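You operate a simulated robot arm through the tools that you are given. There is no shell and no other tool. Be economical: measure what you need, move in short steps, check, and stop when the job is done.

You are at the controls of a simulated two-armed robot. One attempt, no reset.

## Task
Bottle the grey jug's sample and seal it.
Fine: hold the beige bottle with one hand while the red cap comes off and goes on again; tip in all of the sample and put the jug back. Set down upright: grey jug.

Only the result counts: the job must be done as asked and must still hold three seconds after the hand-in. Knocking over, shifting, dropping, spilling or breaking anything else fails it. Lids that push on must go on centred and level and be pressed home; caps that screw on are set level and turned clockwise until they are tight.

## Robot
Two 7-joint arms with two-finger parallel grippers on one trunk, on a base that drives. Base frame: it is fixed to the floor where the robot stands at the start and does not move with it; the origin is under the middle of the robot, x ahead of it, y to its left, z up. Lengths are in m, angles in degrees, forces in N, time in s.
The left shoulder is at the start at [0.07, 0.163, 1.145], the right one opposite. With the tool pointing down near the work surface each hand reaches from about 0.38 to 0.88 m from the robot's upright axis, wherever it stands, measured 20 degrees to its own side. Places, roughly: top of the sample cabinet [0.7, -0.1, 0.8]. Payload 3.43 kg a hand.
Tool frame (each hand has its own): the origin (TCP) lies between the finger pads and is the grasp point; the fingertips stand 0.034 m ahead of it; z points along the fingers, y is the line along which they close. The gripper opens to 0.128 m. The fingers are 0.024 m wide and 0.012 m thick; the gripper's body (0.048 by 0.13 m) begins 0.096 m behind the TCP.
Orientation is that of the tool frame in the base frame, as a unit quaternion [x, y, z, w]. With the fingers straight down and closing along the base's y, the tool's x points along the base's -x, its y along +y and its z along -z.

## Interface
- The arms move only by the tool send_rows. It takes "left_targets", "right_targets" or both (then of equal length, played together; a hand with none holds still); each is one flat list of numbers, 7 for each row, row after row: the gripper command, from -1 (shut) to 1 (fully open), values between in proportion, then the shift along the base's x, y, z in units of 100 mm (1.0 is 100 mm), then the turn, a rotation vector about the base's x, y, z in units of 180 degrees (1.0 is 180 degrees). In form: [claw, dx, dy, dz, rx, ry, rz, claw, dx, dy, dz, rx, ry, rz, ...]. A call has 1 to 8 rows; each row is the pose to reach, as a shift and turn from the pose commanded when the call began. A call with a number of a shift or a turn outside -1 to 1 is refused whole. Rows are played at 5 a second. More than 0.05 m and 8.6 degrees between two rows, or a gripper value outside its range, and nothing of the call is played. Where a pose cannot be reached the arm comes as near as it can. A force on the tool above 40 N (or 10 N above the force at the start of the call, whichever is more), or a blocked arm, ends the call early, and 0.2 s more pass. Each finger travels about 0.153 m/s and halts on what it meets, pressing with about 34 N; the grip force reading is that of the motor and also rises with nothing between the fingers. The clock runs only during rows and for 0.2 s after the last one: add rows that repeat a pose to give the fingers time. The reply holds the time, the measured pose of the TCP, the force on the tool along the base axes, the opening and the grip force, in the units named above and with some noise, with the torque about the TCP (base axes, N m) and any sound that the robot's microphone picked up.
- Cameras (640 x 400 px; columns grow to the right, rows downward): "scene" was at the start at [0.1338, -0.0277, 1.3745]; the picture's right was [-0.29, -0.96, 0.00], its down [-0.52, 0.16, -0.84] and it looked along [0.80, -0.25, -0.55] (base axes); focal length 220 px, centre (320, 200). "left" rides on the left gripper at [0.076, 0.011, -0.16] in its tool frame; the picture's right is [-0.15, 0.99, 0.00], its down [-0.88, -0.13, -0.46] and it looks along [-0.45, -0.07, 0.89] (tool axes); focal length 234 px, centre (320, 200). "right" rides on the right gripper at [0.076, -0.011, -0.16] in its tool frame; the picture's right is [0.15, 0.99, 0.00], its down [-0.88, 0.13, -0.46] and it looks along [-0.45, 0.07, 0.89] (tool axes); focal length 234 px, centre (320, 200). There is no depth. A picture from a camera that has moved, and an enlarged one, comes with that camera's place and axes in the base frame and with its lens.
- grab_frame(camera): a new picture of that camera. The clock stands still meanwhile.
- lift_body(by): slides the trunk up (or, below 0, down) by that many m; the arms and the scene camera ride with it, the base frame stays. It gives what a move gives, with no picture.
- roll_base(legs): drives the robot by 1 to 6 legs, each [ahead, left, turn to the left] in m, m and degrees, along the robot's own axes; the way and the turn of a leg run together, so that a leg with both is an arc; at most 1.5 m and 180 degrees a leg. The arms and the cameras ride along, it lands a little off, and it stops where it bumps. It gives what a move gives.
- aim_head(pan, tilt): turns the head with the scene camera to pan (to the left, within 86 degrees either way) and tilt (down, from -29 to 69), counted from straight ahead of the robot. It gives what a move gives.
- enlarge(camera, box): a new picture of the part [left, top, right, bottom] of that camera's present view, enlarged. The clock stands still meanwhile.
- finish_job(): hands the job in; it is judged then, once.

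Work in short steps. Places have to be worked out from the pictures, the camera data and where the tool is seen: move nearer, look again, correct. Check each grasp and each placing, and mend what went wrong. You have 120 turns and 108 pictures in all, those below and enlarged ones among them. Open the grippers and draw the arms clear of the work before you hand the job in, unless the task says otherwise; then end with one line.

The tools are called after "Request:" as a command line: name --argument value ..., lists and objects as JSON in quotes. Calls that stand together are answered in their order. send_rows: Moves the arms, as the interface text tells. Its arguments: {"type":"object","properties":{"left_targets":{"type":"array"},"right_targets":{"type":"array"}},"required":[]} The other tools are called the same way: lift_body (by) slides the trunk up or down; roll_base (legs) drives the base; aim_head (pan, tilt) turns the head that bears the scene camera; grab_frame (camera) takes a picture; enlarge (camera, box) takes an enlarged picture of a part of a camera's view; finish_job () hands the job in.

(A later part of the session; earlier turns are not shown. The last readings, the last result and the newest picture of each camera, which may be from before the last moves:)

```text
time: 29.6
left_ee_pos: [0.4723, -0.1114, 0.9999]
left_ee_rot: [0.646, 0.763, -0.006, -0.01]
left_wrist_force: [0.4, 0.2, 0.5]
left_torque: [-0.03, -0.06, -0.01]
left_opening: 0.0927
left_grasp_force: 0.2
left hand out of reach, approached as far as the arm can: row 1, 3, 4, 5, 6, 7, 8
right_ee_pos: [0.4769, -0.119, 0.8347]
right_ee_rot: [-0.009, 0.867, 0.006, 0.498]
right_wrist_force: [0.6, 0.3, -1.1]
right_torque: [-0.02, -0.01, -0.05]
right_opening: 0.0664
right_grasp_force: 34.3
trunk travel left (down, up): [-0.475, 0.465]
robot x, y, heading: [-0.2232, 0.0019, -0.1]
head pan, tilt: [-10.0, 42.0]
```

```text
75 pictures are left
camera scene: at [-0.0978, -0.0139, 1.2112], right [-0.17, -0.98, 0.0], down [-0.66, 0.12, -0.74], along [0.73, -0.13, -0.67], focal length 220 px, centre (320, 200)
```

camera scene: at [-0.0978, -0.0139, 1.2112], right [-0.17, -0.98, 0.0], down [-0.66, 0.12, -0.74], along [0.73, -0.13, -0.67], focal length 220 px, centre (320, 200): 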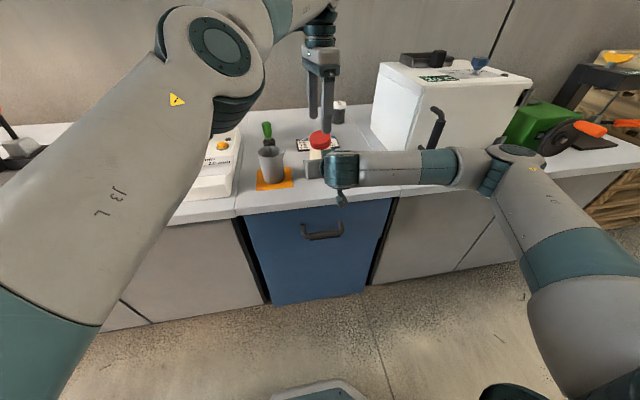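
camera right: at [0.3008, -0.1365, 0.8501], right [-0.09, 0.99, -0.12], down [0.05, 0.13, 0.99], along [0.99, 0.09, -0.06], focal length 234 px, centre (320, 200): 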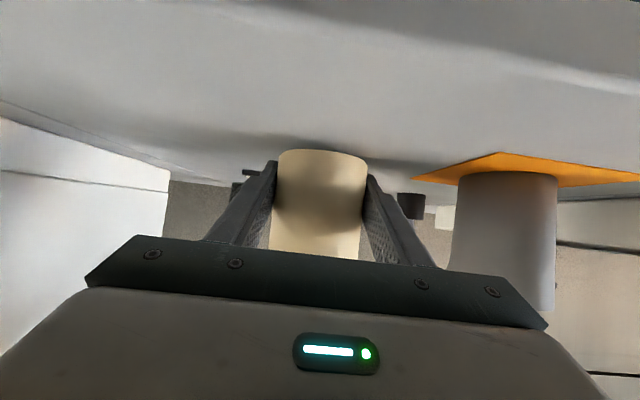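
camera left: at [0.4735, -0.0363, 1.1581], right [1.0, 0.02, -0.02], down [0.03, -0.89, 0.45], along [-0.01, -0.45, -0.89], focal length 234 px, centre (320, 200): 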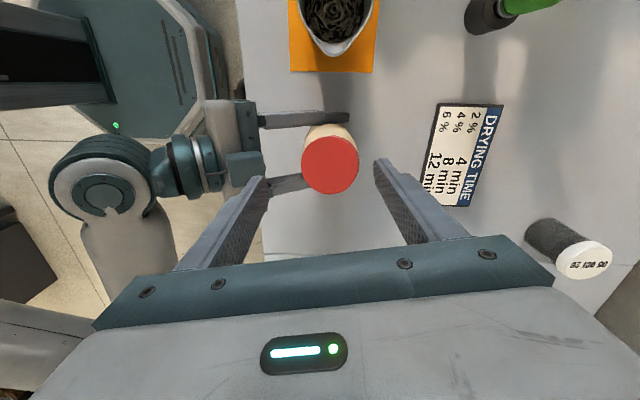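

The bottle now sits near y≈-0.115 and a few mm above the bench. I move the left hand clear, up and back toward +y, and lower the right hand 5 mm to set the bottle down.

Request:
send_rows --left_targets '[0.45, -0.05, 0.2, 0.1, 0, 0, -0.04, 0.45, -0.1, 0.4, 0.2, 0, 0, -0.08, 0.45, -0.2, 0.6, 0.3, 0, 0, -0.12, 0.45, -0.3, 0.8, 0.4, 0, 0, -0.16, 0.45, -0.4, 0.9, 0.5, 0, 0, -0.2, 0.45, -0.5, 1, 0.5, 0, 0, -0.24, 0.45, -0.6, 1, 0.5, 0, 0, -0.28, 0.45, -0.6, 1, 0.5, 0, 0, -0.32]' --right_targets '[-1, 0, 0, 0, 0, 0, 0, -1, 0, 0, 0, 0, 0, 0, -1, 0, 0, -0.01, 0, 0, 0, -1, 0, 0, -0.02, 0, 0, 0, -1, 0, 0, -0.03, 0, 0, 0, -1, 0, 0, -0.04, 0, 0, 0, -1, 0, 0, -0.05, 0, 0, 0, -1, 0, 0, -0.05, 0, 0, 0]'

Request:
enlarge --camera "scene" --box '[240, 100, 400, 220]'

Request:
grab_frame --camera "right"

```text
time: 31.4
left_ee_pos: [0.4127, -0.0143, 1.0474]
left_ee_rot: [0.934, 0.357, 0.0, -0.012]
left_wrist_force: [-0.1, 0.0, 0.5]
left_torque: [0.0, -0.01, 0.0]
left_opening: 0.0929
left_grasp_force: 0.1
right_ee_pos: [0.4762, -0.1204, 0.8295]
right_ee_rot: [-0.008, 0.867, 0.007, 0.497]
right_wrist_force: [-0.3, -0.2, -1.2]
right_torque: [0.02, 0.02, 0.01]
right_opening: 0.066
right_grasp_force: 34.3
trunk travel left (down, up): [-0.475, 0.465]
robot x, y, heading: [-0.2316, 0.002, -0.1]
head pan, tilt: [-10.0, 42.0]
```

```text
3.33 times, centred on (320, 160) of scene
camera zoom: at [-0.0967, -0.0158, 1.211], right [-0.18, -0.98, 0.0], down [-0.66, 0.12, -0.74], along [0.73, -0.13, -0.67], focal length 734 px, centre (320, 333)
```

zoom: 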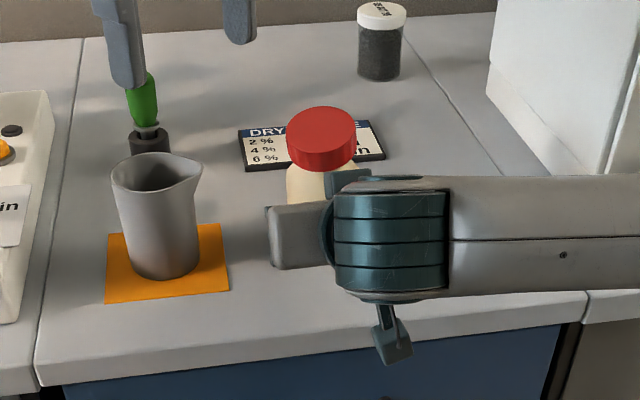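

```text
73 pictures are left
camera right: at [0.3011, -0.1364, 0.845], right [-0.09, 0.99, -0.12], down [0.05, 0.13, 0.99], along [0.99, 0.09, -0.06], focal length 234 px, centre (320, 200)
```

right: 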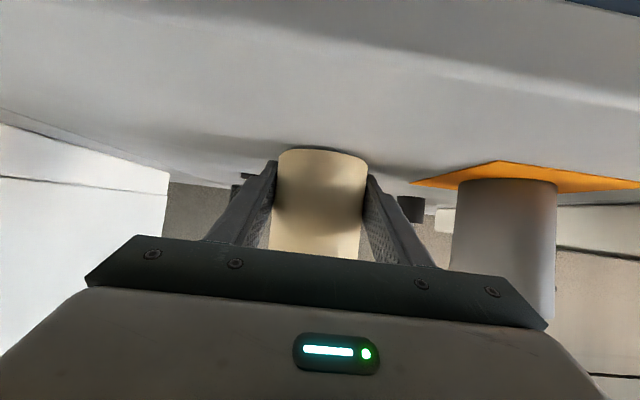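

There is no contact yet and the base is about 3 mm up. I open the right gripper just slightly so the bottle slides down guided by the fingers.

Request:
send_rows --right_targets '[-1, 0, 0, -0.01, 0, 0, 0, 0.06, 0, 0, -0.015, 0, 0, 0, 0.1, 0, 0, -0.015, 0, 0, 0, 0.12, 0, 0, -0.015, 0, 0, 0, 0.16, 0, 0, -0.015, 0, 0, 0]'

Request:
grab_frame --camera "right"

Request:
enlarge --camera "scene" --box '[240, 100, 400, 220]'

```text
time: 32.6
left_ee_pos: [0.4106, -0.0137, 1.0469]
left_ee_rot: [0.933, 0.359, 0.0, -0.012]
left_wrist_force: [0.5, -0.4, -0.2]
left_torque: [0.0, -0.02, 0.01]
left_opening: 0.0926
left_grasp_force: 0.1
right_ee_pos: [0.4768, -0.1205, 0.8277]
right_ee_rot: [-0.008, 0.867, 0.008, 0.498]
right_wrist_force: [0.8, 0.9, 1.2]
right_torque: [-0.02, -0.04, 0.07]
right_opening: 0.0738
right_grasp_force: 0.1
trunk travel left (down, up): [-0.475, 0.465]
robot x, y, heading: [-0.2296, 0.0061, -0.2]
head pan, tilt: [-10.0, 42.0]
```

```text
72 pictures are left
camera right: at [0.3004, -0.1361, 0.8438], right [-0.09, 0.99, -0.12], down [0.05, 0.13, 0.99], along [0.99, 0.09, -0.06], focal length 234 px, centre (320, 200)
```

right: 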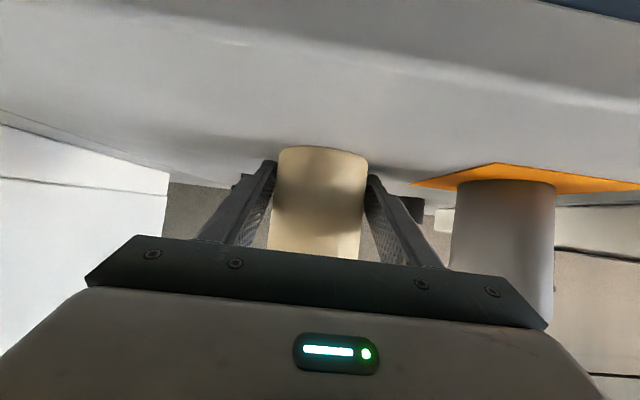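

```text
3.33 times, centred on (320, 160) of scene
camera zoom: at [-0.0973, -0.0158, 1.2111], right [-0.18, -0.98, 0.0], down [-0.66, 0.12, -0.74], along [0.73, -0.13, -0.67], focal length 734 px, centre (320, 333)
```

zoom: 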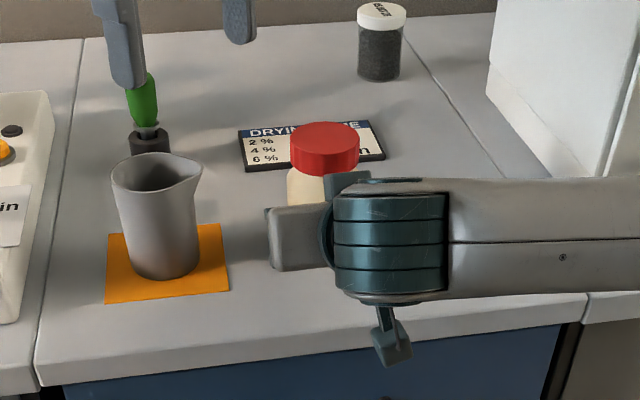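

The bottle stands on the bench. I open the right hand wide and back it out along its approach line.

Request:
send_rows --right_targets '[0.6, 0, 0, 0, 0, 0, 0, 1, 0, 0, 0, 0, 0, 0, 1, -0.3, 0, 0.175, 0, 0, 0, 1, -0.6, 0, 0.35, 0, 0, 0, 1, -0.9, 0, 0.52, 0, 0, 0, 1, -1, 0, 0.8, 0, 0, 0]' --left_targets '[0.45, 0, 0.1, 0, 0, 0, -0.04, 0.45, 0, 0.2, 0.0, 0, 0, -0.08, 0.45, 0, 0.4, 0, 0, 0, -0.12, 0.45, 0, 0.6, 0, 0, 0, -0.16, 0.45, 0, 0.8, 0, 0, 0, -0.2, 0.45, 0, 1, 0, 0, 0, -0.24]'

```text
time: 34.0
left_ee_pos: [0.4128, 0.0875, 1.0474]
left_ee_rot: [1.0, -0.011, 0.005, -0.01]
left_wrist_force: [0.7, -0.6, 0.0]
left_torque: [-0.04, -0.01, 0.03]
left_opening: 0.0928
left_grasp_force: 0.2
right_ee_pos: [0.376, -0.1197, 0.9079]
right_ee_rot: [-0.008, 0.867, 0.007, 0.498]
right_wrist_force: [1.0, 1.0, -0.2]
right_torque: [-0.04, -0.01, -0.02]
right_opening: 0.128
right_grasp_force: 0.0
trunk travel left (down, up): [-0.475, 0.465]
robot x, y, heading: [-0.2278, -0.0026, -0.2]
head pan, tilt: [-10.0, 42.0]
```

Both hands are clear. I shift the base 0.10 m right and 0.02 m ahead so the bottle sits in the middle of both arms' range.

Request:
roll_base --legs '[[0, -0.1, 0], [0.02, 0, 0]]'

Request:
grab_frame --camera "scene"

Request:
grab_frame --camera "left"

```text
time: 35.5
left_ee_pos: [0.4322, -0.0119, 1.0461]
left_ee_rot: [1.0, -0.01, 0.004, -0.011]
left_wrist_force: [-0.4, 0.3, -0.7]
left_torque: [0.03, 0.0, -0.01]
left_opening: 0.0926
left_grasp_force: 0.0
right_ee_pos: [0.3962, -0.2201, 0.9083]
right_ee_rot: [-0.009, 0.867, 0.008, 0.497]
right_wrist_force: [-0.3, 0.7, 0.0]
right_torque: [-0.02, 0.02, 0.02]
right_opening: 0.1281
right_grasp_force: 0.1
trunk travel left (down, up): [-0.475, 0.465]
robot x, y, heading: [-0.2114, -0.0982, -0.2]
head pan, tilt: [-10.0, 42.0]
```

```text
70 pictures are left
camera scene: at [-0.0777, -0.115, 1.2112], right [-0.17, -0.98, 0.0], down [-0.66, 0.12, -0.74], along [0.73, -0.13, -0.67], focal length 220 px, centre (320, 200)
```

scene: 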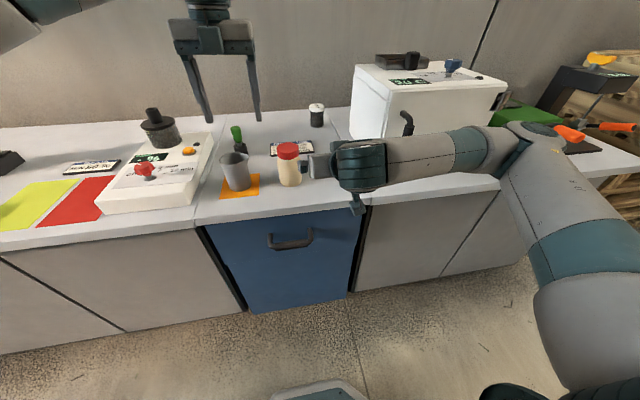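

```text
69 pictures are left
camera left: at [0.505, -0.0289, 1.2067], right [-0.16, -0.99, -0.02], down [-0.88, 0.14, 0.45], along [-0.44, 0.09, -0.89], focal length 234 px, centre (320, 200)
```

left: 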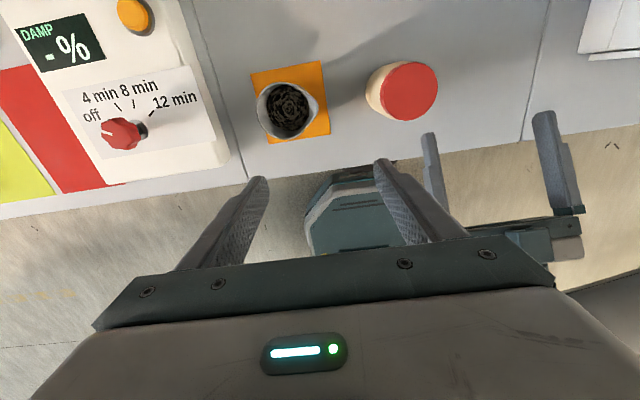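

The cap is now near [0.480, -0.120]. I bring the right hand back in front of it.

Request:
send_rows --right_targets '[1, -0.11, 0.3, 0, 0, 0, 0, 1, -0.11, 0.6, 0, 0, 0, 0, 1, -0.11, 0.9, -0.1, 0, 0, 0, 1, -0.11, 1, -0.16, 0, 0, 0]'

Request:
grab_frame --camera "right"

```text
time: 36.5
left_ee_pos: [0.4308, -0.0127, 1.0471]
left_ee_rot: [1.0, -0.009, 0.005, -0.012]
left_wrist_force: [0.7, -0.9, -1.7]
left_torque: [-0.01, -0.02, -0.01]
left_opening: 0.0926
left_grasp_force: 0.2
right_ee_pos: [0.3862, -0.1191, 0.8918]
right_ee_rot: [-0.008, 0.867, 0.007, 0.499]
right_wrist_force: [0.7, 0.4, -0.2]
right_torque: [-0.01, -0.03, 0.0]
right_opening: 0.1282
right_grasp_force: 0.0
trunk travel left (down, up): [-0.475, 0.465]
robot x, y, heading: [-0.205, -0.0991, -0.1]
head pan, tilt: [-10.0, 42.0]
```

```text
68 pictures are left
camera right: at [0.2096, -0.1355, 0.9077], right [-0.09, 0.99, -0.12], down [0.05, 0.13, 0.99], along [0.99, 0.09, -0.06], focal length 234 px, centre (320, 200)
```

right: 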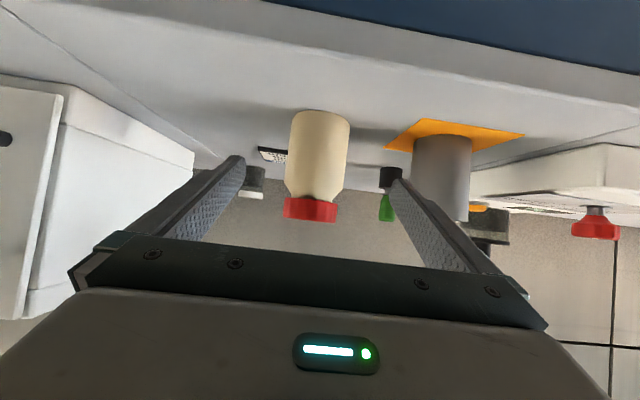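

The cap has risen about 6 mm, with a gap now visible at the neck. I advance the right hand and grip the bottle again.

Request:
send_rows --right_targets '[1, 0.25, 0.01, -0.14, 0, 0, 0, 1, 0.5, 0.01, -0.28, 0, 0, 0, 1, 0.75, 0.01, -0.42, 0, 0, 0, 1, 0.94, 0.01, -0.55, 0, 0, 0, 0.3, 0.94, 0.01, -0.55, 0, 0, 0, -1, 0.94, 0.01, -0.55, 0, 0, 0, -1, 0.94, 0.01, -0.55, 0, 0, 0, -1, 0.94, 0.01, -0.55, 0, 0, 0]'

Request:
grab_frame --camera "right"

```text
time: 38.4
left_ee_pos: [0.4317, -0.0135, 1.0474]
left_ee_rot: [1.0, -0.009, 0.004, -0.011]
left_wrist_force: [0.0, 0.7, -0.5]
left_torque: [-0.01, 0.01, 0.0]
left_opening: 0.0929
left_grasp_force: 0.0
right_ee_pos: [0.4798, -0.1192, 0.8363]
right_ee_rot: [-0.008, 0.867, 0.007, 0.499]
right_wrist_force: [1.5, 0.4, 0.5]
right_torque: [-0.01, -0.06, -0.03]
right_opening: 0.066
right_grasp_force: 33.6
trunk travel left (down, up): [-0.475, 0.465]
robot x, y, heading: [-0.2112, -0.0993, -0.3]
head pan, tilt: [-10.0, 42.0]
```

```text
67 pictures are left
camera right: at [0.3039, -0.134, 0.8521], right [-0.09, 0.99, -0.12], down [0.05, 0.13, 0.99], along [0.99, 0.09, -0.06], focal length 234 px, centre (320, 200)
```

right: 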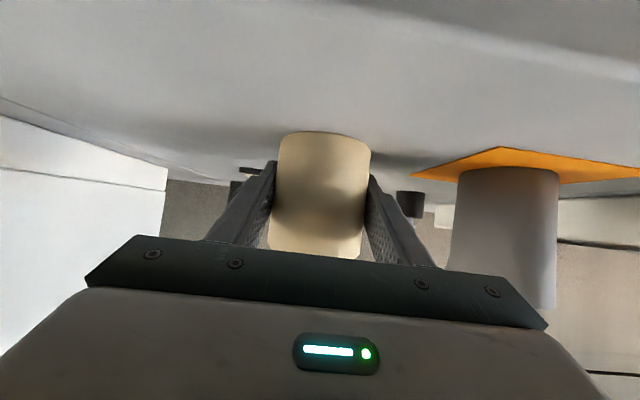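

The bottle is held again. The left hand now goes above the cap, correcting its 1.3° tilt on the way.

Request:
send_rows --left_targets '[0.45, 0.1, -0.2, -0.1, -0.007, 0.0025, 0, 0.45, 0.2, -0.45, -0.2, -0.007, 0.0025, 0, 0.45, 0.35, -0.75, -0.3, -0.007, 0.0025, 0, 0.45, 0.485, -1, -0.4, -0.007, 0.0025, 0, 0.45, 0.485, -1, -0.55, -0.007, 0.0025, 0]'

Request:
send_rows --left_targets '[0.45, 0, -0.05, 0, 0, 0, -0.0444, 0.45, 0, -0.06, 0, 0, 0, -0.0889, 0.45, 0, -0.06, 0, 0, 0, -0.1333, 0.45, 0, -0.06, 0, 0, 0, -0.1778, 0.45, 0, -0.06, 0, 0, 0, -0.2222, 0.45, 0, -0.06, 0, 0, 0, -0.2667, 0.45, 0, -0.06, 0, 0, 0, -0.3111, 0.45, 0, -0.06, 0, 0, 0, -0.3333]'

Request:
send_rows --left_targets '[0.45, 0, 0, 0, 0, 0, -0.0444, 0.45, 0, 0, 0, 0, 0, -0.0889, 0.45, 0, 0, 0, 0, 0, -0.1333, 0.45, 0, 0, 0, 0, 0, -0.1778, 0.45, 0, 0, 0, 0, 0, -0.2222, 0.45, 0, 0, 0, 0, 0, -0.2667, 0.45, 0, 0, 0, 0, 0, -0.3111, 0.45, 0, 0, 0, 0, 0, -0.3333]'

Request:
grab_frame --camera "left"

```text
time: 39.5
left_ee_pos: [0.4797, -0.1128, 0.9925]
left_ee_rot: [1.0, -0.009, 0.001, 0.0]
left_wrist_force: [0.1, 0.1, 0.4]
left_torque: [-0.05, 0.0, -0.02]
left_opening: 0.0927
left_grasp_force: 0.2
right_ee_pos: [0.4793, -0.1186, 0.836]
right_ee_rot: [-0.008, 0.867, 0.007, 0.498]
right_wrist_force: [0.9, 0.9, 1.3]
right_torque: [0.0, -0.12, 0.0]
right_opening: 0.0663
right_grasp_force: 33.9
trunk travel left (down, up): [-0.475, 0.465]
robot x, y, heading: [-0.2079, -0.1006, -0.3]
head pan, tilt: [-10.0, 42.0]
```

```text
time: 41.4
left_ee_pos: [0.4803, -0.1198, 0.9915]
left_ee_rot: [0.861, -0.509, 0.0, 0.001]
left_wrist_force: [0.1, -0.5, -0.2]
left_torque: [0.01, 0.07, 0.01]
left_opening: 0.0927
left_grasp_force: 0.0
right_ee_pos: [0.4796, -0.1195, 0.8369]
right_ee_rot: [-0.009, 0.867, 0.008, 0.498]
right_wrist_force: [0.1, -1.1, 2.6]
right_torque: [-0.12, -0.03, 0.03]
right_opening: 0.0666
right_grasp_force: 34.7
trunk travel left (down, up): [-0.475, 0.465]
robot x, y, heading: [-0.2085, -0.0972, 0.2]
head pan, tilt: [-10.0, 42.0]
```

```text
time: 43.1
left_ee_pos: [0.4791, -0.1185, 0.9917]
left_ee_rot: [-0.491, 0.871, 0.0, -0.001]
left_wrist_force: [0.2, -0.5, -0.3]
left_torque: [-0.01, -0.02, 0.01]
left_opening: 0.093
left_grasp_force: 0.0
right_ee_pos: [0.48, -0.1186, 0.8366]
right_ee_rot: [-0.008, 0.867, 0.007, 0.499]
right_wrist_force: [-0.2, 0.0, 2.5]
right_torque: [-0.1, 0.01, -0.01]
right_opening: 0.0662
right_grasp_force: 34.5
trunk travel left (down, up): [-0.475, 0.465]
robot x, y, heading: [-0.2082, -0.099, 0.1]
head pan, tilt: [-10.0, 42.0]
```

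```text
66 pictures are left
camera left: at [0.4304, -0.178, 1.1514], right [-0.77, 0.64, 0.0], down [0.57, 0.69, 0.45], along [0.29, 0.35, -0.89], focal length 234 px, centre (320, 200)
```

left: 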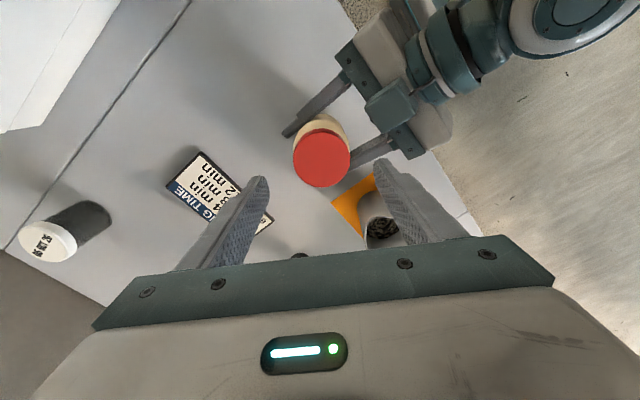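

The cap is centred. I descend around it to TCP z≈0.921, close, and turn 40°.

Request:
send_rows --left_targets '[0.45, -0.01, -0.015, -0.25, 0, 0, 0, 0.45, -0.01, -0.015, -0.5, 0, 0, 0, 0.45, -0.01, -0.015, -0.705, 0, 0, 0, -1, -0.01, -0.015, -0.705, 0, 0, 0, -1, -0.01, -0.015, -0.705, 0, 0, 0, -1, -0.01, -0.015, -0.705, 0, 0, 0]'

Request:
send_rows --left_targets '[-1, 0, 0, 0, 0, 0, 0.0444, -1, 0, 0, 0.005, 0, 0, 0.0889, -1, 0, 0, 0.005, 0, 0, 0.1333, -1, 0, 0, 0.01, 0, 0, 0.1778, -1, 0, 0, 0.01, 0, 0, 0.2222]'

Request:
grab_frame --camera "left"

```text
time: 44.5
left_ee_pos: [0.4777, -0.1209, 0.9219]
left_ee_rot: [-0.491, 0.871, 0.001, -0.001]
left_wrist_force: [-15.0, 4.2, -0.3]
left_torque: [0.14, 0.43, -0.01]
left_opening: 0.0604
left_grasp_force: 33.4
right_ee_pos: [0.4807, -0.1191, 0.8355]
right_ee_rot: [-0.008, 0.867, 0.008, 0.498]
right_wrist_force: [16.2, -2.7, 1.4]
right_torque: [0.13, 0.8, 0.01]
right_opening: 0.0665
right_grasp_force: 34.2
trunk travel left (down, up): [-0.475, 0.465]
robot x, y, heading: [-0.209, -0.0989, -0.0]
head pan, tilt: [-10.0, 42.0]
```

```text
time: 45.8
left_ee_pos: [0.4788, -0.1202, 0.9231]
left_ee_rot: [0.761, -0.649, 0.002, 0.0]
left_wrist_force: [-3.3, 7.1, -0.8]
left_torque: [-0.03, 0.02, -0.51]
left_opening: 0.0608
left_grasp_force: 33.4
right_ee_pos: [0.4803, -0.1194, 0.8365]
right_ee_rot: [-0.007, 0.867, 0.006, 0.497]
right_wrist_force: [2.7, -4.9, 0.1]
right_torque: [0.55, 0.21, 0.55]
right_opening: 0.0668
right_grasp_force: 34.1
trunk travel left (down, up): [-0.475, 0.465]
robot x, y, heading: [-0.2099, -0.1019, -0.2]
head pan, tilt: [-10.0, 42.0]
```

```text
65 pictures are left
camera left: at [0.4794, -0.1966, 1.0817], right [-1.0, -0.01, 0.0], down [-0.01, 0.89, 0.45], along [0.0, 0.45, -0.89], focal length 234 px, centre (320, 200)
```

left: 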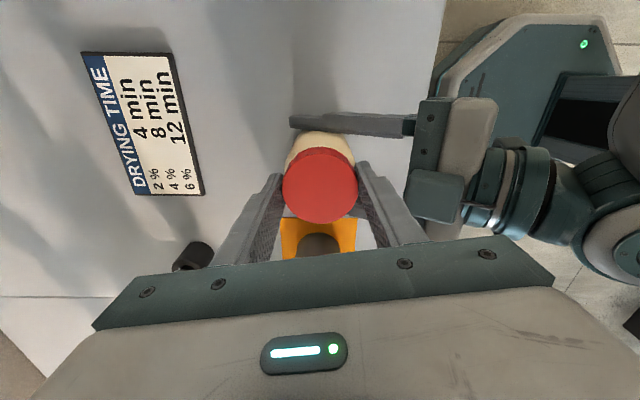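

The grip is good at 0.0604, with 0.5 N·m of thread resistance. I keep turning counter-clockwise.

Request:
send_rows --left_targets '[-1, 0, 0.01, 0.005, 0, 0, 0.0416, -1, 0, 0.01, 0.005, 0, 0, 0.0833, -1, 0, 0.01, 0.01, 0, 0, 0.125, -1, 0, 0.01, 0.01, 0, 0, 0.1667, -1, 0, 0.01, 0.015, 0, 0, 0.2083, -1, 0, 0.01, 0.015, 0, 0, 0.25, -1, 0, 0.01, 0.02, 0, 0, 0.2917, -1, 0, 0.01, 0.02, 0, 0, 0.3333]'

Request:
grab_frame --camera "left"

```text
time: 47.5
left_ee_pos: [0.4785, -0.1211, 0.9236]
left_ee_rot: [0.983, -0.182, 0.0, 0.001]
left_wrist_force: [-2.0, 1.7, -3.6]
left_torque: [0.37, 0.23, -1.22]
left_opening: 0.061
left_grasp_force: 34.0
right_ee_pos: [0.4797, -0.1202, 0.835]
right_ee_rot: [-0.008, 0.867, 0.007, 0.498]
right_wrist_force: [1.1, -2.4, 1.7]
right_torque: [-0.21, -0.14, 1.22]
right_opening: 0.067
right_grasp_force: 34.1
trunk travel left (down, up): [-0.475, 0.465]
robot x, y, heading: [-0.2092, -0.099, -0.2]
head pan, tilt: [-10.0, 42.0]
```

```text
64 pictures are left
camera left: at [0.5451, -0.1573, 1.0839], right [-0.49, -0.87, 0.0], down [-0.78, 0.44, 0.45], along [-0.4, 0.22, -0.89], focal length 234 px, centre (320, 200)
```

left: 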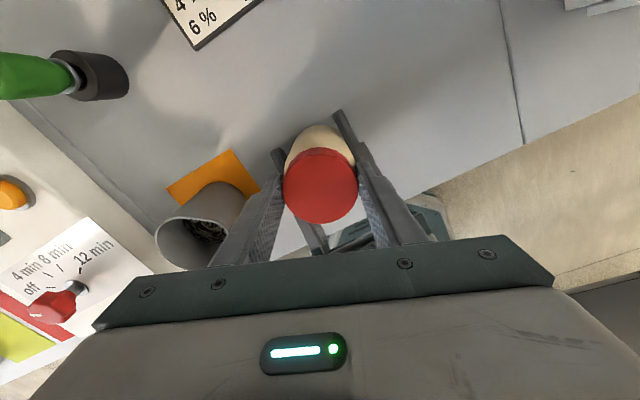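

The torque is building without the cap rising, so it may already be off the thread. I test with a small lift.

Request:
send_rows --left_targets '[-1, 0, 0, 0.02, 0, 0, 0, -1, 0, 0, 0.04, 0, 0, 0, -1, 0, 0, 0.06, 0, 0, 0]'

Request:
grab_frame --camera "left"

```text
time: 48.4
left_ee_pos: [0.4788, -0.1187, 0.928]
left_ee_rot: [0.983, -0.183, 0.0, -0.001]
left_wrist_force: [2.9, 2.1, -26.5]
left_torque: [0.01, -0.3, -0.51]
left_opening: 0.0608
left_grasp_force: 34.0
right_ee_pos: [0.4814, -0.1179, 0.8389]
right_ee_rot: [-0.007, 0.865, 0.008, 0.501]
right_wrist_force: [-2.4, -1.8, 25.3]
right_torque: [0.09, 0.09, 0.5]
right_opening: 0.0669
right_grasp_force: 34.0
trunk travel left (down, up): [-0.475, 0.465]
robot x, y, heading: [-0.2119, -0.1034, -0.2]
head pan, tilt: [-10.0, 42.0]
```

```text
63 pictures are left
camera left: at [0.5459, -0.1572, 1.0876], right [-0.49, -0.87, 0.0], down [-0.78, 0.44, 0.46], along [-0.4, 0.23, -0.89], focal length 234 px, centre (320, 200)
```

left: 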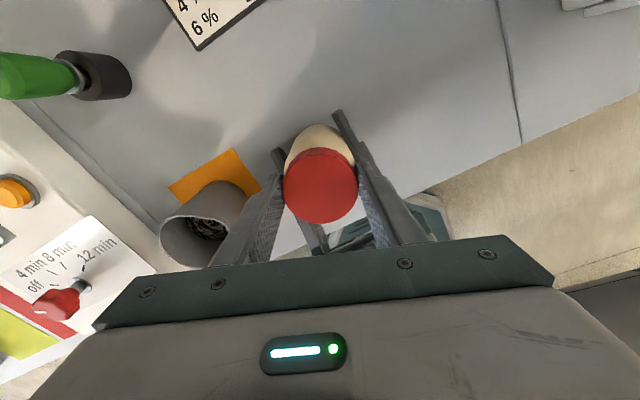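

It is still threaded, since it resists a 26 N pull. I relax the lift by 3 mm and turn on another 60°.

Request:
send_rows --left_targets '[-1, 0, 0, -0.03, 0, 0, 0.0, -1, 0, 0, -0.03, 0, 0, 0.0444, -1, 0, 0, -0.025, 0, 0, 0.0889, -1, 0, 0, -0.025, 0, 0, 0.1333, -1, 0, 0, -0.02, 0, 0, 0.1778, -1, 0, 0, -0.02, 0, 0, 0.2222, -1, 0, 0, -0.02, 0, 0, 0.2667, -1, 0, 0, -0.02, 0, 0, 0.3111]'

Request:
grab_frame --camera "right"

Request:
enlarge --camera "scene" --box '[210, 80, 370, 220]'

```text
time: 50.1
left_ee_pos: [0.4782, -0.1174, 0.9286]
left_ee_rot: [0.953, 0.302, 0.0, -0.001]
left_wrist_force: [-2.0, 9.8, 2.4]
left_torque: [0.56, 0.14, -0.37]
left_opening: 0.0613
left_grasp_force: 34.3
right_ee_pos: [0.4811, -0.1191, 0.8364]
right_ee_rot: [-0.007, 0.868, 0.007, 0.497]
right_wrist_force: [1.8, -9.6, -5.1]
right_torque: [0.38, 0.08, 0.41]
right_opening: 0.0667
right_grasp_force: 34.4
trunk travel left (down, up): [-0.475, 0.465]
robot x, y, heading: [-0.2071, -0.1028, -0.0]
head pan, tilt: [-10.0, 42.0]
```

```text
62 pictures are left
camera right: at [0.3041, -0.1344, 0.8518], right [-0.09, 0.99, -0.12], down [0.05, 0.13, 0.99], along [0.99, 0.09, -0.06], focal length 234 px, centre (320, 200)
```

right: 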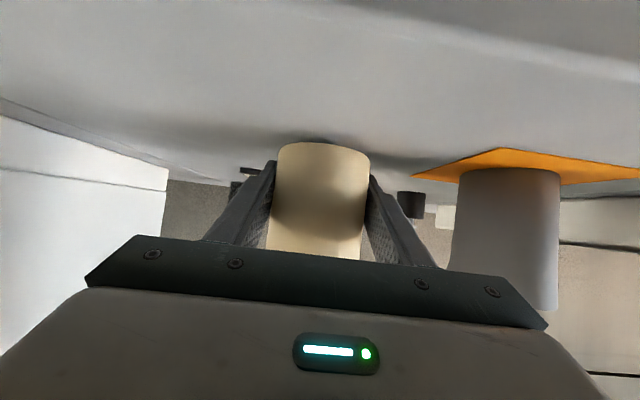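

```text
2.86 times, centred on (290, 150) of scene
camera zoom: at [-0.0776, -0.1154, 1.2111], right [-0.17, -0.98, 0.0], down [-0.66, 0.12, -0.74], along [0.73, -0.13, -0.67], focal length 629 px, centre (406, 343)
```

zoom: 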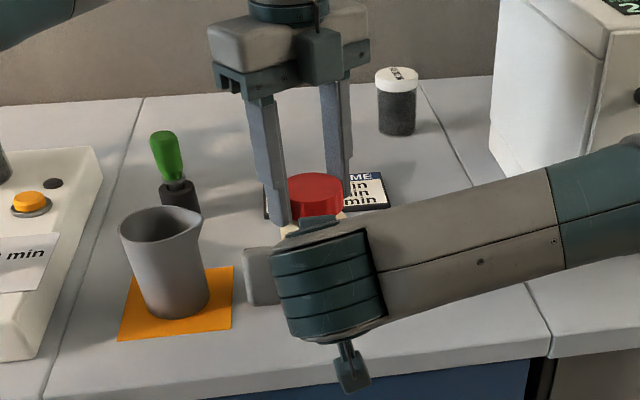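

The pull raised the bottle about 5 mm in the right grip, so I must not pull. I turn another 45° with no lift.

Request:
send_rows --left_targets '[-1, 0, 0.01, 0, 0, 0, 0.0444, -1, 0, 0.015, 0, 0, 0, 0.0889, -1, 0, 0.015, 0, 0, 0, 0.1333, -1, 0, 0.015, 0, 0, 0, 0.1778, -1, 0, 0.015, 0, 0, 0, 0.2222, -1, 0, 0.015, 0, 0, 0, 0.26]'

```text
time: 51.5
left_ee_pos: [0.4797, -0.1182, 0.9274]
left_ee_rot: [0.755, 0.656, 0.0, -0.001]
left_wrist_force: [-4.0, 12.0, -1.0]
left_torque: [0.68, 0.17, -0.39]
left_opening: 0.0614
left_grasp_force: 34.6
right_ee_pos: [0.48, -0.119, 0.8355]
right_ee_rot: [-0.007, 0.867, 0.007, 0.499]
right_wrist_force: [3.9, -12.5, -1.0]
right_torque: [0.44, 0.14, 0.38]
right_opening: 0.0668
right_grasp_force: 34.1
trunk travel left (down, up): [-0.475, 0.465]
robot x, y, heading: [-0.2108, -0.0986, -0.0]
head pan, tilt: [-10.0, 42.0]
```

The torque is steady at 0.39. I release the cap, rise, and check how far it has risen.

Request:
send_rows --left_targets '[0.2, 0, 0, 0, 0, 0, 0, 0.45, 0, 0, 0, 0, 0, 0, 0.45, 0, 0, 0.2, 0, 0, 0, 0.45, 0, 0, 0.45, 0, 0, -0.04, 0.45, 0, 0, 0.7, 0, 0, -0.08, 0.45, 0, 0.3, 0.8, 0, 0, -0.12, 0.45, 0, 0.6, 0.8, 0, 0, -0.16, 0.45, 0, 0.9, 0.8, 0, 0, -0.2]'

Request:
enlarge --camera "scene" --box '[250, 110, 340, 200]'

```text
time: 53.4
left_ee_pos: [0.4803, -0.0262, 1.0074]
left_ee_rot: [0.922, 0.387, 0.0, 0.0]
left_wrist_force: [0.7, -0.4, 0.2]
left_torque: [-0.03, -0.01, 0.03]
left_opening: 0.0926
left_grasp_force: 0.0
right_ee_pos: [0.4797, -0.1168, 0.8359]
right_ee_rot: [-0.009, 0.867, 0.007, 0.497]
right_wrist_force: [-0.6, 0.3, -0.7]
right_torque: [-0.01, 0.0, 0.0]
right_opening: 0.0665
right_grasp_force: 34.2
trunk travel left (down, up): [-0.475, 0.465]
robot x, y, heading: [-0.2114, -0.0992, -0.0]
head pan, tilt: [-10.0, 42.0]
```

```text
4.44 times, centred on (295, 155) of scene
camera zoom: at [-0.0775, -0.1141, 1.2111], right [-0.17, -0.98, 0.0], down [-0.66, 0.12, -0.74], along [0.73, -0.13, -0.67], focal length 978 px, centre (431, 400)
```

zoom: 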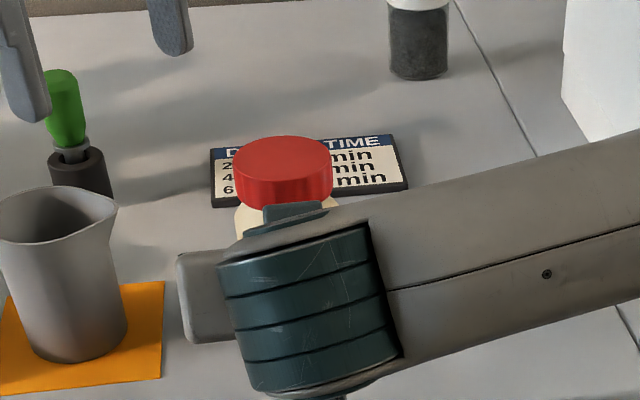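

The cap shows a hint of tilt, so I look more closely with both cameras.

Request:
enlarge --camera "scene" --box '[270, 125, 320, 170]'

Request:
grab_frame --camera "left"

```text
8.89 times, centred on (295, 148) of scene
camera zoom: at [-0.0775, -0.1141, 1.2111], right [-0.17, -0.98, 0.0], down [-0.66, 0.12, -0.74], along [0.73, -0.13, -0.67], focal length 1957 px, centre (542, 667)
```

zoom: 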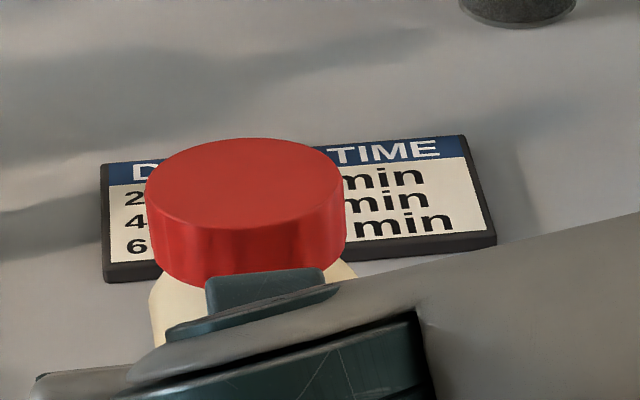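

```text
58 pictures are left
camera left: at [0.5402, 0.0197, 1.1674], right [0.6, -0.8, 0.0], down [-0.71, -0.54, 0.46], along [-0.36, -0.28, -0.89], focal length 234 px, centre (320, 200)
```

left: 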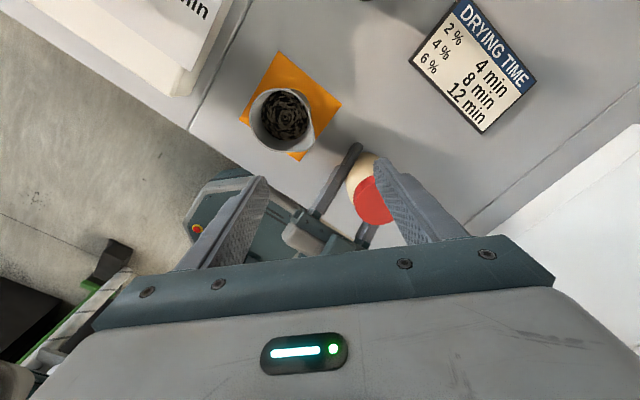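

The cap is level and about 0.061 wide. I unwind the left wrist to yaw ≈0 for another long counter-clockwise stroke.

Request:
send_rows --left_targets '[0.45, 0, 0, 0, 0, 0, -0.0472, 0.45, 0, 0, 0, 0, 0, -0.0944, 0.45, 0, 0, 0, 0, 0, -0.1416, 0.45, 0, 0, 0, 0, 0, -0.1888, 0.45, 0, 0, 0, 0, 0, -0.236, 0.45, 0, 0, 0, 0, 0, -0.2832, 0.45, 0, 0, 0, 0, 0, -0.3304, 0.45, 0, 0, 0, 0, 0, -0.3776]'

Request:
send_rows --left_targets '[0.45, 0, 0, 0, 0, 0, -0.0472, 0.45, 0, 0, 0, 0, 0, -0.0944, 0.45, 0, 0, 0, 0, 0, -0.1416, 0.45, 0, 0, 0, 0, 0, -0.1888, 0.45, 0, 0, 0, 0, 0, -0.236, 0.45, 0, 0, 0, 0, 0, -0.2832, 0.45, 0, 0, 0, 0, 0, -0.3304, 0.45, 0, 0, 0, 0, 0, -0.3776]'

Request:
send_rows --left_targets '[0.45, 0, -0.2, 0, 0, 0, -0.0472, 0.45, 0, -0.4, 0, 0, 0, -0.0944, 0.45, 0, -0.6, 0, 0, 0, -0.1416, 0.45, 0, -0.8, 0, 0, 0, -0.1888, 0.45, -0.01, -0.92, 0, 0, 0, -0.236, 0.45, -0.01, -0.92, 0, 0, 0, -0.2832, 0.45, -0.01, -0.92, 0, 0, 0, -0.3304, 0.45, -0.01, -0.92, -0.1, 0, 0, -0.3776]'

Request:
grab_frame --camera "left"

```text
time: 55.1
left_ee_pos: [0.4791, -0.0278, 1.0082]
left_ee_rot: [0.981, -0.194, 0.001, 0.001]
left_wrist_force: [0.2, 0.0, 0.0]
left_torque: [0.0, -0.01, -0.03]
left_opening: 0.0927
left_grasp_force: 0.1
right_ee_pos: [0.481, -0.1184, 0.8352]
right_ee_rot: [-0.009, 0.867, 0.008, 0.497]
right_wrist_force: [0.1, -0.8, -1.0]
right_torque: [-0.02, -0.03, -0.02]
right_opening: 0.0668
right_grasp_force: 34.4
trunk travel left (down, up): [-0.475, 0.465]
robot x, y, heading: [-0.2087, -0.0994, -0.2]
head pan, tilt: [-10.0, 42.0]
```

```text
time: 57.0
left_ee_pos: [0.4788, -0.0276, 1.0089]
left_ee_rot: [-0.704, 0.71, -0.001, -0.001]
left_wrist_force: [-0.5, -0.5, 0.2]
left_torque: [-0.01, 0.0, 0.01]
left_opening: 0.0931
left_grasp_force: 0.1
right_ee_pos: [0.48, -0.1186, 0.8357]
right_ee_rot: [-0.008, 0.867, 0.007, 0.497]
right_wrist_force: [0.8, 0.0, -1.8]
right_torque: [0.01, 0.02, 0.0]
right_opening: 0.0664
right_grasp_force: 34.4
trunk travel left (down, up): [-0.475, 0.465]
robot x, y, heading: [-0.2098, -0.0966, -0.4]
head pan, tilt: [-10.0, 42.0]
```

```text
time: 58.8
left_ee_pos: [0.4791, -0.1196, 0.9972]
left_ee_rot: [-0.188, 0.982, -0.001, -0.002]
left_wrist_force: [0.0, 0.9, 0.8]
left_torque: [0.0, 0.04, -0.02]
left_opening: 0.0927
left_grasp_force: 0.1
right_ee_pos: [0.4801, -0.1188, 0.836]
right_ee_rot: [-0.008, 0.867, 0.007, 0.498]
right_wrist_force: [0.8, 0.8, -0.7]
right_torque: [0.02, -0.02, -0.01]
right_opening: 0.0665
right_grasp_force: 34.4
trunk travel left (down, up): [-0.475, 0.465]
robot x, y, heading: [-0.2083, -0.1021, -0.1]
head pan, tilt: [-10.0, 42.0]
```

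```text
57 pictures are left
camera left: at [0.4034, -0.1371, 1.1576], right [-0.23, 0.97, 0.0], down [0.87, 0.2, 0.45], along [0.44, 0.1, -0.89], focal length 234 px, centre (320, 200)
```

left: 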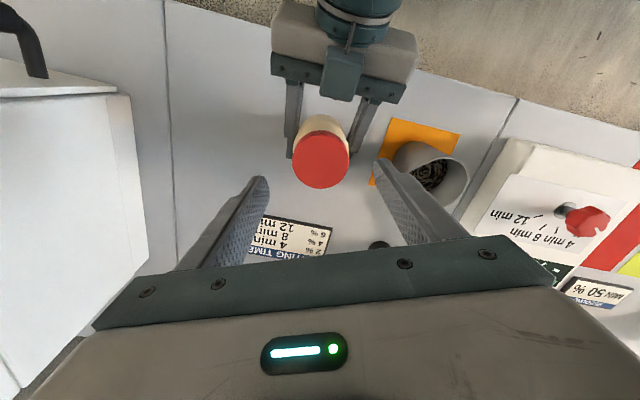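

The hand is centred over the cap again. I descend, grip, and start a long counter-clockwise stroke without pulling.

Request:
send_rows --left_targets '[0.45, -0.01, 0.005, -0.3, 0, 0, 0, 0.45, -0.01, 0.005, -0.6, 0, 0, 0, 0.45, -0.01, 0.005, -0.755, 0, 0, 0, -1, -0.01, 0.005, -0.755, 0, 0, 0, -1, -0.01, 0.005, -0.755, 0, 0, 0, -1, -0.01, 0.005, -0.755, 0, 0, 0]'

Request:
send_rows --left_targets '[-1, 0, 0, 0, 0, 0, 0.0472, -1, 0, 0, 0, 0, 0, 0.0944, -1, 0, 0, 0, 0, 0, 0.1416, -1, 0, 0, 0, 0, 0, 0.1888, -1, 0, 0, 0, 0, 0, 0.236, -1, 0, 0, 0, 0, 0, 0.2832]'

Request:
enlarge --camera "scene" --box '[250, 110, 340, 200]'

```text
time: 60.1
left_ee_pos: [0.4754, -0.1183, 0.922]
left_ee_rot: [-0.189, 0.982, 0.0, -0.001]
left_wrist_force: [0.8, -0.9, -0.6]
left_torque: [0.04, 0.07, -0.04]
left_opening: 0.0616
left_grasp_force: 33.9
right_ee_pos: [0.4787, -0.1189, 0.8361]
right_ee_rot: [-0.008, 0.867, 0.007, 0.499]
right_wrist_force: [-0.6, 1.4, 0.1]
right_torque: [-0.15, -0.12, 0.0]
right_opening: 0.0667
right_grasp_force: 33.7
trunk travel left (down, up): [-0.475, 0.465]
robot x, y, heading: [-0.2083, -0.0964, 0.2]
head pan, tilt: [-10.0, 42.0]
```

```text
time: 61.5
left_ee_pos: [0.4778, -0.1191, 0.9223]
left_ee_rot: [-0.594, 0.805, -0.001, -0.001]
left_wrist_force: [1.3, -3.2, -1.3]
left_torque: [0.49, 0.22, -1.08]
left_opening: 0.0616
left_grasp_force: 34.6
right_ee_pos: [0.4802, -0.1174, 0.8369]
right_ee_rot: [-0.008, 0.867, 0.007, 0.497]
right_wrist_force: [-1.4, 2.9, -0.8]
right_torque: [-0.72, -0.36, 1.11]
right_opening: 0.0665
right_grasp_force: 33.8
trunk travel left (down, up): [-0.475, 0.465]
robot x, y, heading: [-0.2085, -0.0977, -0.0]
head pan, tilt: [-10.0, 42.0]
```

```text
4.44 times, centred on (295, 155) of scene
camera zoom: at [-0.0776, -0.1154, 1.2111], right [-0.17, -0.98, 0.0], down [-0.66, 0.12, -0.74], along [0.73, -0.13, -0.67], focal length 978 px, centre (431, 400)
```

zoom: 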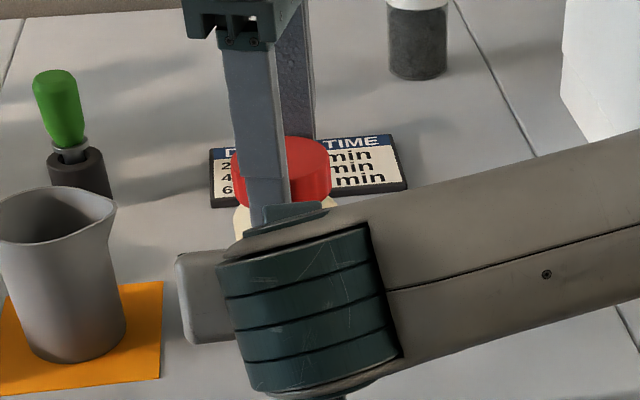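

There is 1.1 N·m of torque and no rise, as if it were at a stop. I turn back clockwise by 51° and read the torque to tell a jam from a slip.

Request:
send_rows --left_targets '[-1, 0, 0, 0, 0, 0, -0.0472, -1, 0, 0, 0, 0, 0, -0.0944]'

Request:
send_rows --left_targets '[-1, 0, 0, 0, 0, 0, -0.0472, -1, 0, 0, 0, 0, 0, -0.0944, -1, 0, 0, 0, 0, 0, -0.1416, -1, 0, 0, 0, 0, 0, -0.1888]'

```text
time: 62.1
left_ee_pos: [0.4761, -0.1201, 0.9231]
left_ee_rot: [-0.467, 0.884, -0.001, -0.001]
left_wrist_force: [-1.3, -5.9, -1.4]
left_torque: [-0.54, 0.08, 0.0]
left_opening: 0.0616
left_grasp_force: 34.5
right_ee_pos: [0.4797, -0.1172, 0.8359]
right_ee_rot: [-0.007, 0.867, 0.007, 0.498]
right_wrist_force: [0.7, 6.0, -0.1]
right_torque: [0.0, 0.08, -0.1]
right_opening: 0.0666
right_grasp_force: 33.7
trunk travel left (down, up): [-0.475, 0.465]
robot x, y, heading: [-0.2127, -0.0981, -0.1]
head pan, tilt: [-10.0, 42.0]
```

```text
time: 63.1
left_ee_pos: [0.4761, -0.1195, 0.9222]
left_ee_rot: [-0.188, 0.982, 0.0, -0.002]
left_wrist_force: [-9.9, -4.8, -0.1]
left_torque: [-0.48, 0.3, 0.01]
left_opening: 0.0615
left_grasp_force: 34.1
right_ee_pos: [0.4798, -0.1186, 0.8353]
right_ee_rot: [-0.009, 0.867, 0.008, 0.498]
right_wrist_force: [10.9, 4.6, -0.9]
right_torque: [0.1, 0.59, -0.03]
right_opening: 0.0662
right_grasp_force: 33.7
trunk travel left (down, up): [-0.475, 0.465]
robot x, y, heading: [-0.2082, -0.0976, -0.1]
head pan, tilt: [-10.0, 42.0]
```

Clockwise is completely free, at 0 N·m. I step counter-clockwise again in pieces, reading the torque at each.

Request:
send_rows --left_targets '[-1, 0, 0, 0, 0, 0, 0.0472, -1, 0, 0, 0, 0, 0, 0.0944, -1, 0, 0, 0, 0, 0, 0.1416]'

Request:
send_rows --left_targets '[-1, 0, 0, 0, 0, 0, 0.0472, -1, 0, 0, 0, 0, 0, 0.0944, -1, 0, 0, 0, 0, 0, 0.1416]'

Request:
send_rows --left_targets '[-1, 0, 0, 0, 0, 0, 0.0472, -1, 0, 0, 0, 0, 0, 0.0944, -1, 0, 0, 0, 0, 0, 0.1416]'

```text
time: 64.0
left_ee_pos: [0.4766, -0.1192, 0.9225]
left_ee_rot: [-0.402, 0.916, -0.001, 0.0]
left_wrist_force: [-11.4, -6.9, -0.6]
left_torque: [0.6, 0.79, -0.01]
left_opening: 0.0613
left_grasp_force: 33.8
right_ee_pos: [0.481, -0.1188, 0.8365]
right_ee_rot: [-0.008, 0.867, 0.007, 0.498]
right_wrist_force: [11.2, 6.3, -0.3]
right_torque: [-1.14, 0.18, -0.01]
right_opening: 0.0662
right_grasp_force: 34.4
trunk travel left (down, up): [-0.475, 0.465]
robot x, y, heading: [-0.2101, -0.1028, -0.1]
head pan, tilt: [-10.0, 42.0]
```

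```text
time: 64.8
left_ee_pos: [0.4776, -0.1191, 0.9228]
left_ee_rot: [-0.595, 0.804, -0.001, 0.0]
left_wrist_force: [-1.6, -1.8, 0.0]
left_torque: [-0.05, 0.02, 0.0]
left_opening: 0.0617
left_grasp_force: 34.5
right_ee_pos: [0.4794, -0.1188, 0.8352]
right_ee_rot: [-0.008, 0.867, 0.008, 0.498]
right_wrist_force: [1.5, 0.6, -1.6]
right_torque: [-0.09, 0.09, 0.0]
right_opening: 0.0662
right_grasp_force: 34.5
trunk travel left (down, up): [-0.475, 0.465]
robot x, y, heading: [-0.2094, -0.0965, -0.1]
head pan, tilt: [-10.0, 42.0]
```

```text
time: 65.5
left_ee_pos: [0.4764, -0.1206, 0.9229]
left_ee_rot: [0.757, -0.653, 0.0, 0.0]
left_wrist_force: [-0.8, -0.9, -0.5]
left_torque: [-0.01, 0.01, 0.0]
left_opening: 0.0614
left_grasp_force: 33.7
right_ee_pos: [0.4801, -0.1192, 0.8346]
right_ee_rot: [-0.008, 0.867, 0.007, 0.498]
right_wrist_force: [0.1, -0.3, -0.2]
right_torque: [0.02, -0.02, -0.04]
right_opening: 0.0664
right_grasp_force: 33.9
trunk travel left (down, up): [-0.475, 0.465]
robot x, y, heading: [-0.211, -0.097, -0.3]
head pan, tilt: [-10.0, 42.0]
```

All forces are now zero, so the cap has come free. I lift it gently.

Request:
send_rows --left_targets '[-1, 0, 0, 0.05, 0, 0, 0, -1, 0, 0, 0.1, 0, 0, 0, -1, 0, 0, 0.2, 0, 0, 0, -1, 0, 0, 0.3, 0, 0, 0]'

Request:
enlarge --camera "scene" --box '[240, 90, 350, 200]'

```text
time: 66.5
left_ee_pos: [0.4765, -0.1193, 0.9535]
left_ee_rot: [0.756, -0.654, 0.001, 0.0]
left_wrist_force: [-1.3, -0.6, -0.9]
left_torque: [0.01, 0.03, 0.0]
left_opening: 0.0613
left_grasp_force: 33.9
right_ee_pos: [0.4787, -0.1188, 0.8357]
right_ee_rot: [-0.008, 0.867, 0.008, 0.498]
right_wrist_force: [-0.8, -0.6, -0.7]
right_torque: [0.03, 0.0, 0.02]
right_opening: 0.0661
right_grasp_force: 34.1
trunk travel left (down, up): [-0.475, 0.465]
robot x, y, heading: [-0.2062, -0.0996, -0.0]
head pan, tilt: [-10.0, 42.0]
```

```text
3.64 times, centred on (295, 145) of scene
camera zoom: at [-0.0777, -0.1155, 1.2111], right [-0.17, -0.98, 0.0], down [-0.66, 0.12, -0.74], along [0.73, -0.13, -0.67], focal length 800 px, centre (411, 400)
```

zoom: 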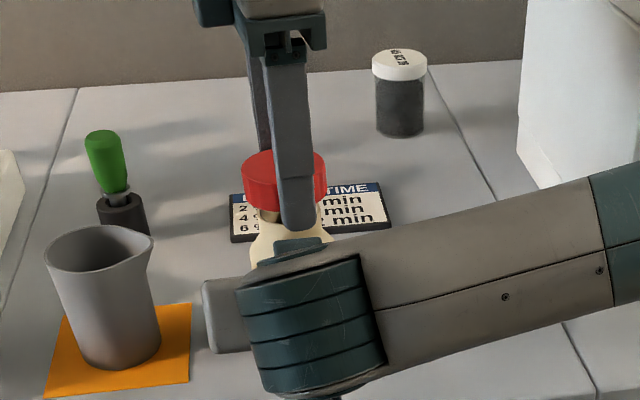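

The cap is off. I lift it and carry it to a clear spot at about [0.50, -0.22].

Request:
send_rows --left_targets '[-1, 0, 0, 0.25, 0, 0, 0, -1, 0, 0, 0.45, 0, 0, 0, -1, 0.1, -0.3, 0.45, 0, 0, 0, -1, 0.2, -0.6, 0.45, 0, 0, 0, -1, 0.25, -0.9, 0.4, 0, 0, 0, -1, 0.25, -1, 0.2, 0, 0, 0, -1, 0.25, -1, -0.1, 0, 0, 0]'

Request:
grab_frame --camera "scene"

Request:
grab_frame --camera "left"

```text
time: 68.2
left_ee_pos: [0.5019, -0.2194, 0.9421]
left_ee_rot: [0.757, -0.654, 0.001, 0.001]
left_wrist_force: [0.2, 0.2, -0.1]
left_torque: [0.01, -0.04, -0.02]
left_opening: 0.0615
left_grasp_force: 34.1
right_ee_pos: [0.4799, -0.1185, 0.836]
right_ee_rot: [-0.008, 0.868, 0.007, 0.497]
right_wrist_force: [-0.9, 0.1, -1.0]
right_torque: [-0.01, -0.03, 0.01]
right_opening: 0.0663
right_grasp_force: 34.3
trunk travel left (down, up): [-0.475, 0.465]
robot x, y, heading: [-0.2082, -0.1003, -0.3]
head pan, tilt: [-10.0, 42.0]
```

```text
54 pictures are left
camera scene: at [-0.0768, -0.1154, 1.211], right [-0.17, -0.98, 0.0], down [-0.66, 0.12, -0.74], along [0.73, -0.13, -0.67], focal length 220 px, centre (320, 200)
```

scene: 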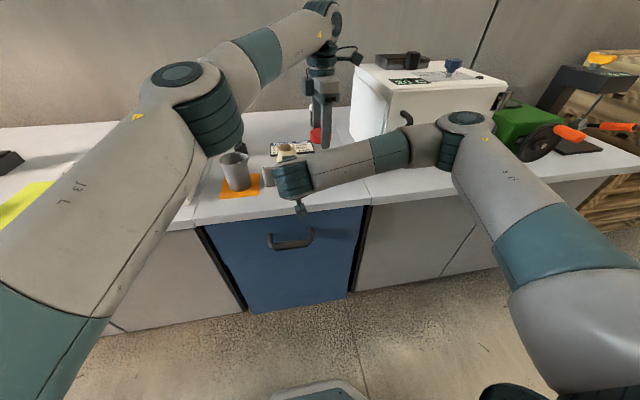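

```text
53 pictures are left
camera left: at [0.5014, -0.2962, 1.1014], right [-1.0, 0.0, 0.0], down [0.0, 0.89, 0.45], along [0.0, 0.45, -0.89], focal length 234 px, centre (320, 200)
```

left: 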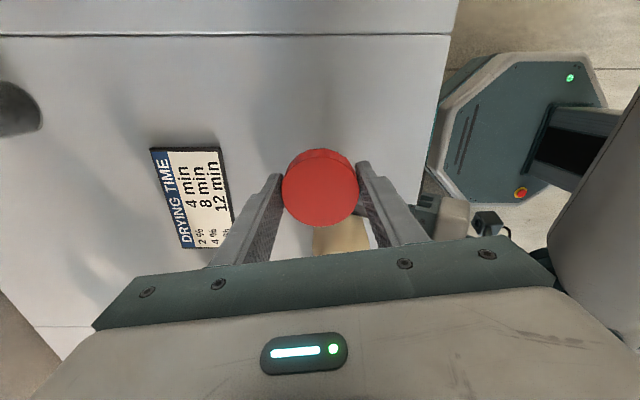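

The spot is clear, so I lower the cap to the bench.

Request:
send_rows --left_targets '[-1, 0, 0, -0.3, 0, 0, 0, -1, 0, 0, -0.6, 0, 0, 0, -1, 0, 0, -0.85, 0, 0, 0, -1, 0, 0, -1, 0, 0, 0]'

Request:
send_rows --left_targets '[-1, 0, 0, -0.02, 0, 0, 0, -1, 0, 0, -0.04, 0, 0, 0, -1, 0, 0, -0.06, 0, 0, 0]'

```text
time: 69.2
left_ee_pos: [0.5023, -0.2195, 0.8415]
left_ee_rot: [0.756, -0.654, 0.001, 0.0]
left_wrist_force: [0.0, -0.8, -0.4]
left_torque: [-0.02, 0.01, 0.0]
left_opening: 0.0616
left_grasp_force: 33.5
right_ee_pos: [0.4803, -0.1185, 0.8348]
right_ee_rot: [-0.009, 0.867, 0.008, 0.498]
right_wrist_force: [0.6, -0.6, -1.5]
right_torque: [-0.01, 0.0, -0.04]
right_opening: 0.0663
right_grasp_force: 33.7
trunk travel left (down, up): [-0.475, 0.465]
robot x, y, heading: [-0.2085, -0.0997, -0.1]
head pan, tilt: [-10.0, 42.0]
```

```text
time: 70.0
left_ee_pos: [0.502, -0.2197, 0.8356]
left_ee_rot: [0.756, -0.654, 0.001, -0.001]
left_wrist_force: [0.0, -0.3, -0.2]
left_torque: [0.03, -0.01, 0.0]
left_opening: 0.0615
left_grasp_force: 33.6
right_ee_pos: [0.48, -0.1184, 0.8348]
right_ee_rot: [-0.009, 0.867, 0.007, 0.498]
right_wrist_force: [0.1, -0.2, -1.1]
right_torque: [0.0, -0.01, -0.03]
right_opening: 0.0664
right_grasp_force: 33.9
trunk travel left (down, up): [-0.475, 0.465]
robot x, y, heading: [-0.2112, -0.1007, 0.0]
head pan, tilt: [-10.0, 42.0]
```

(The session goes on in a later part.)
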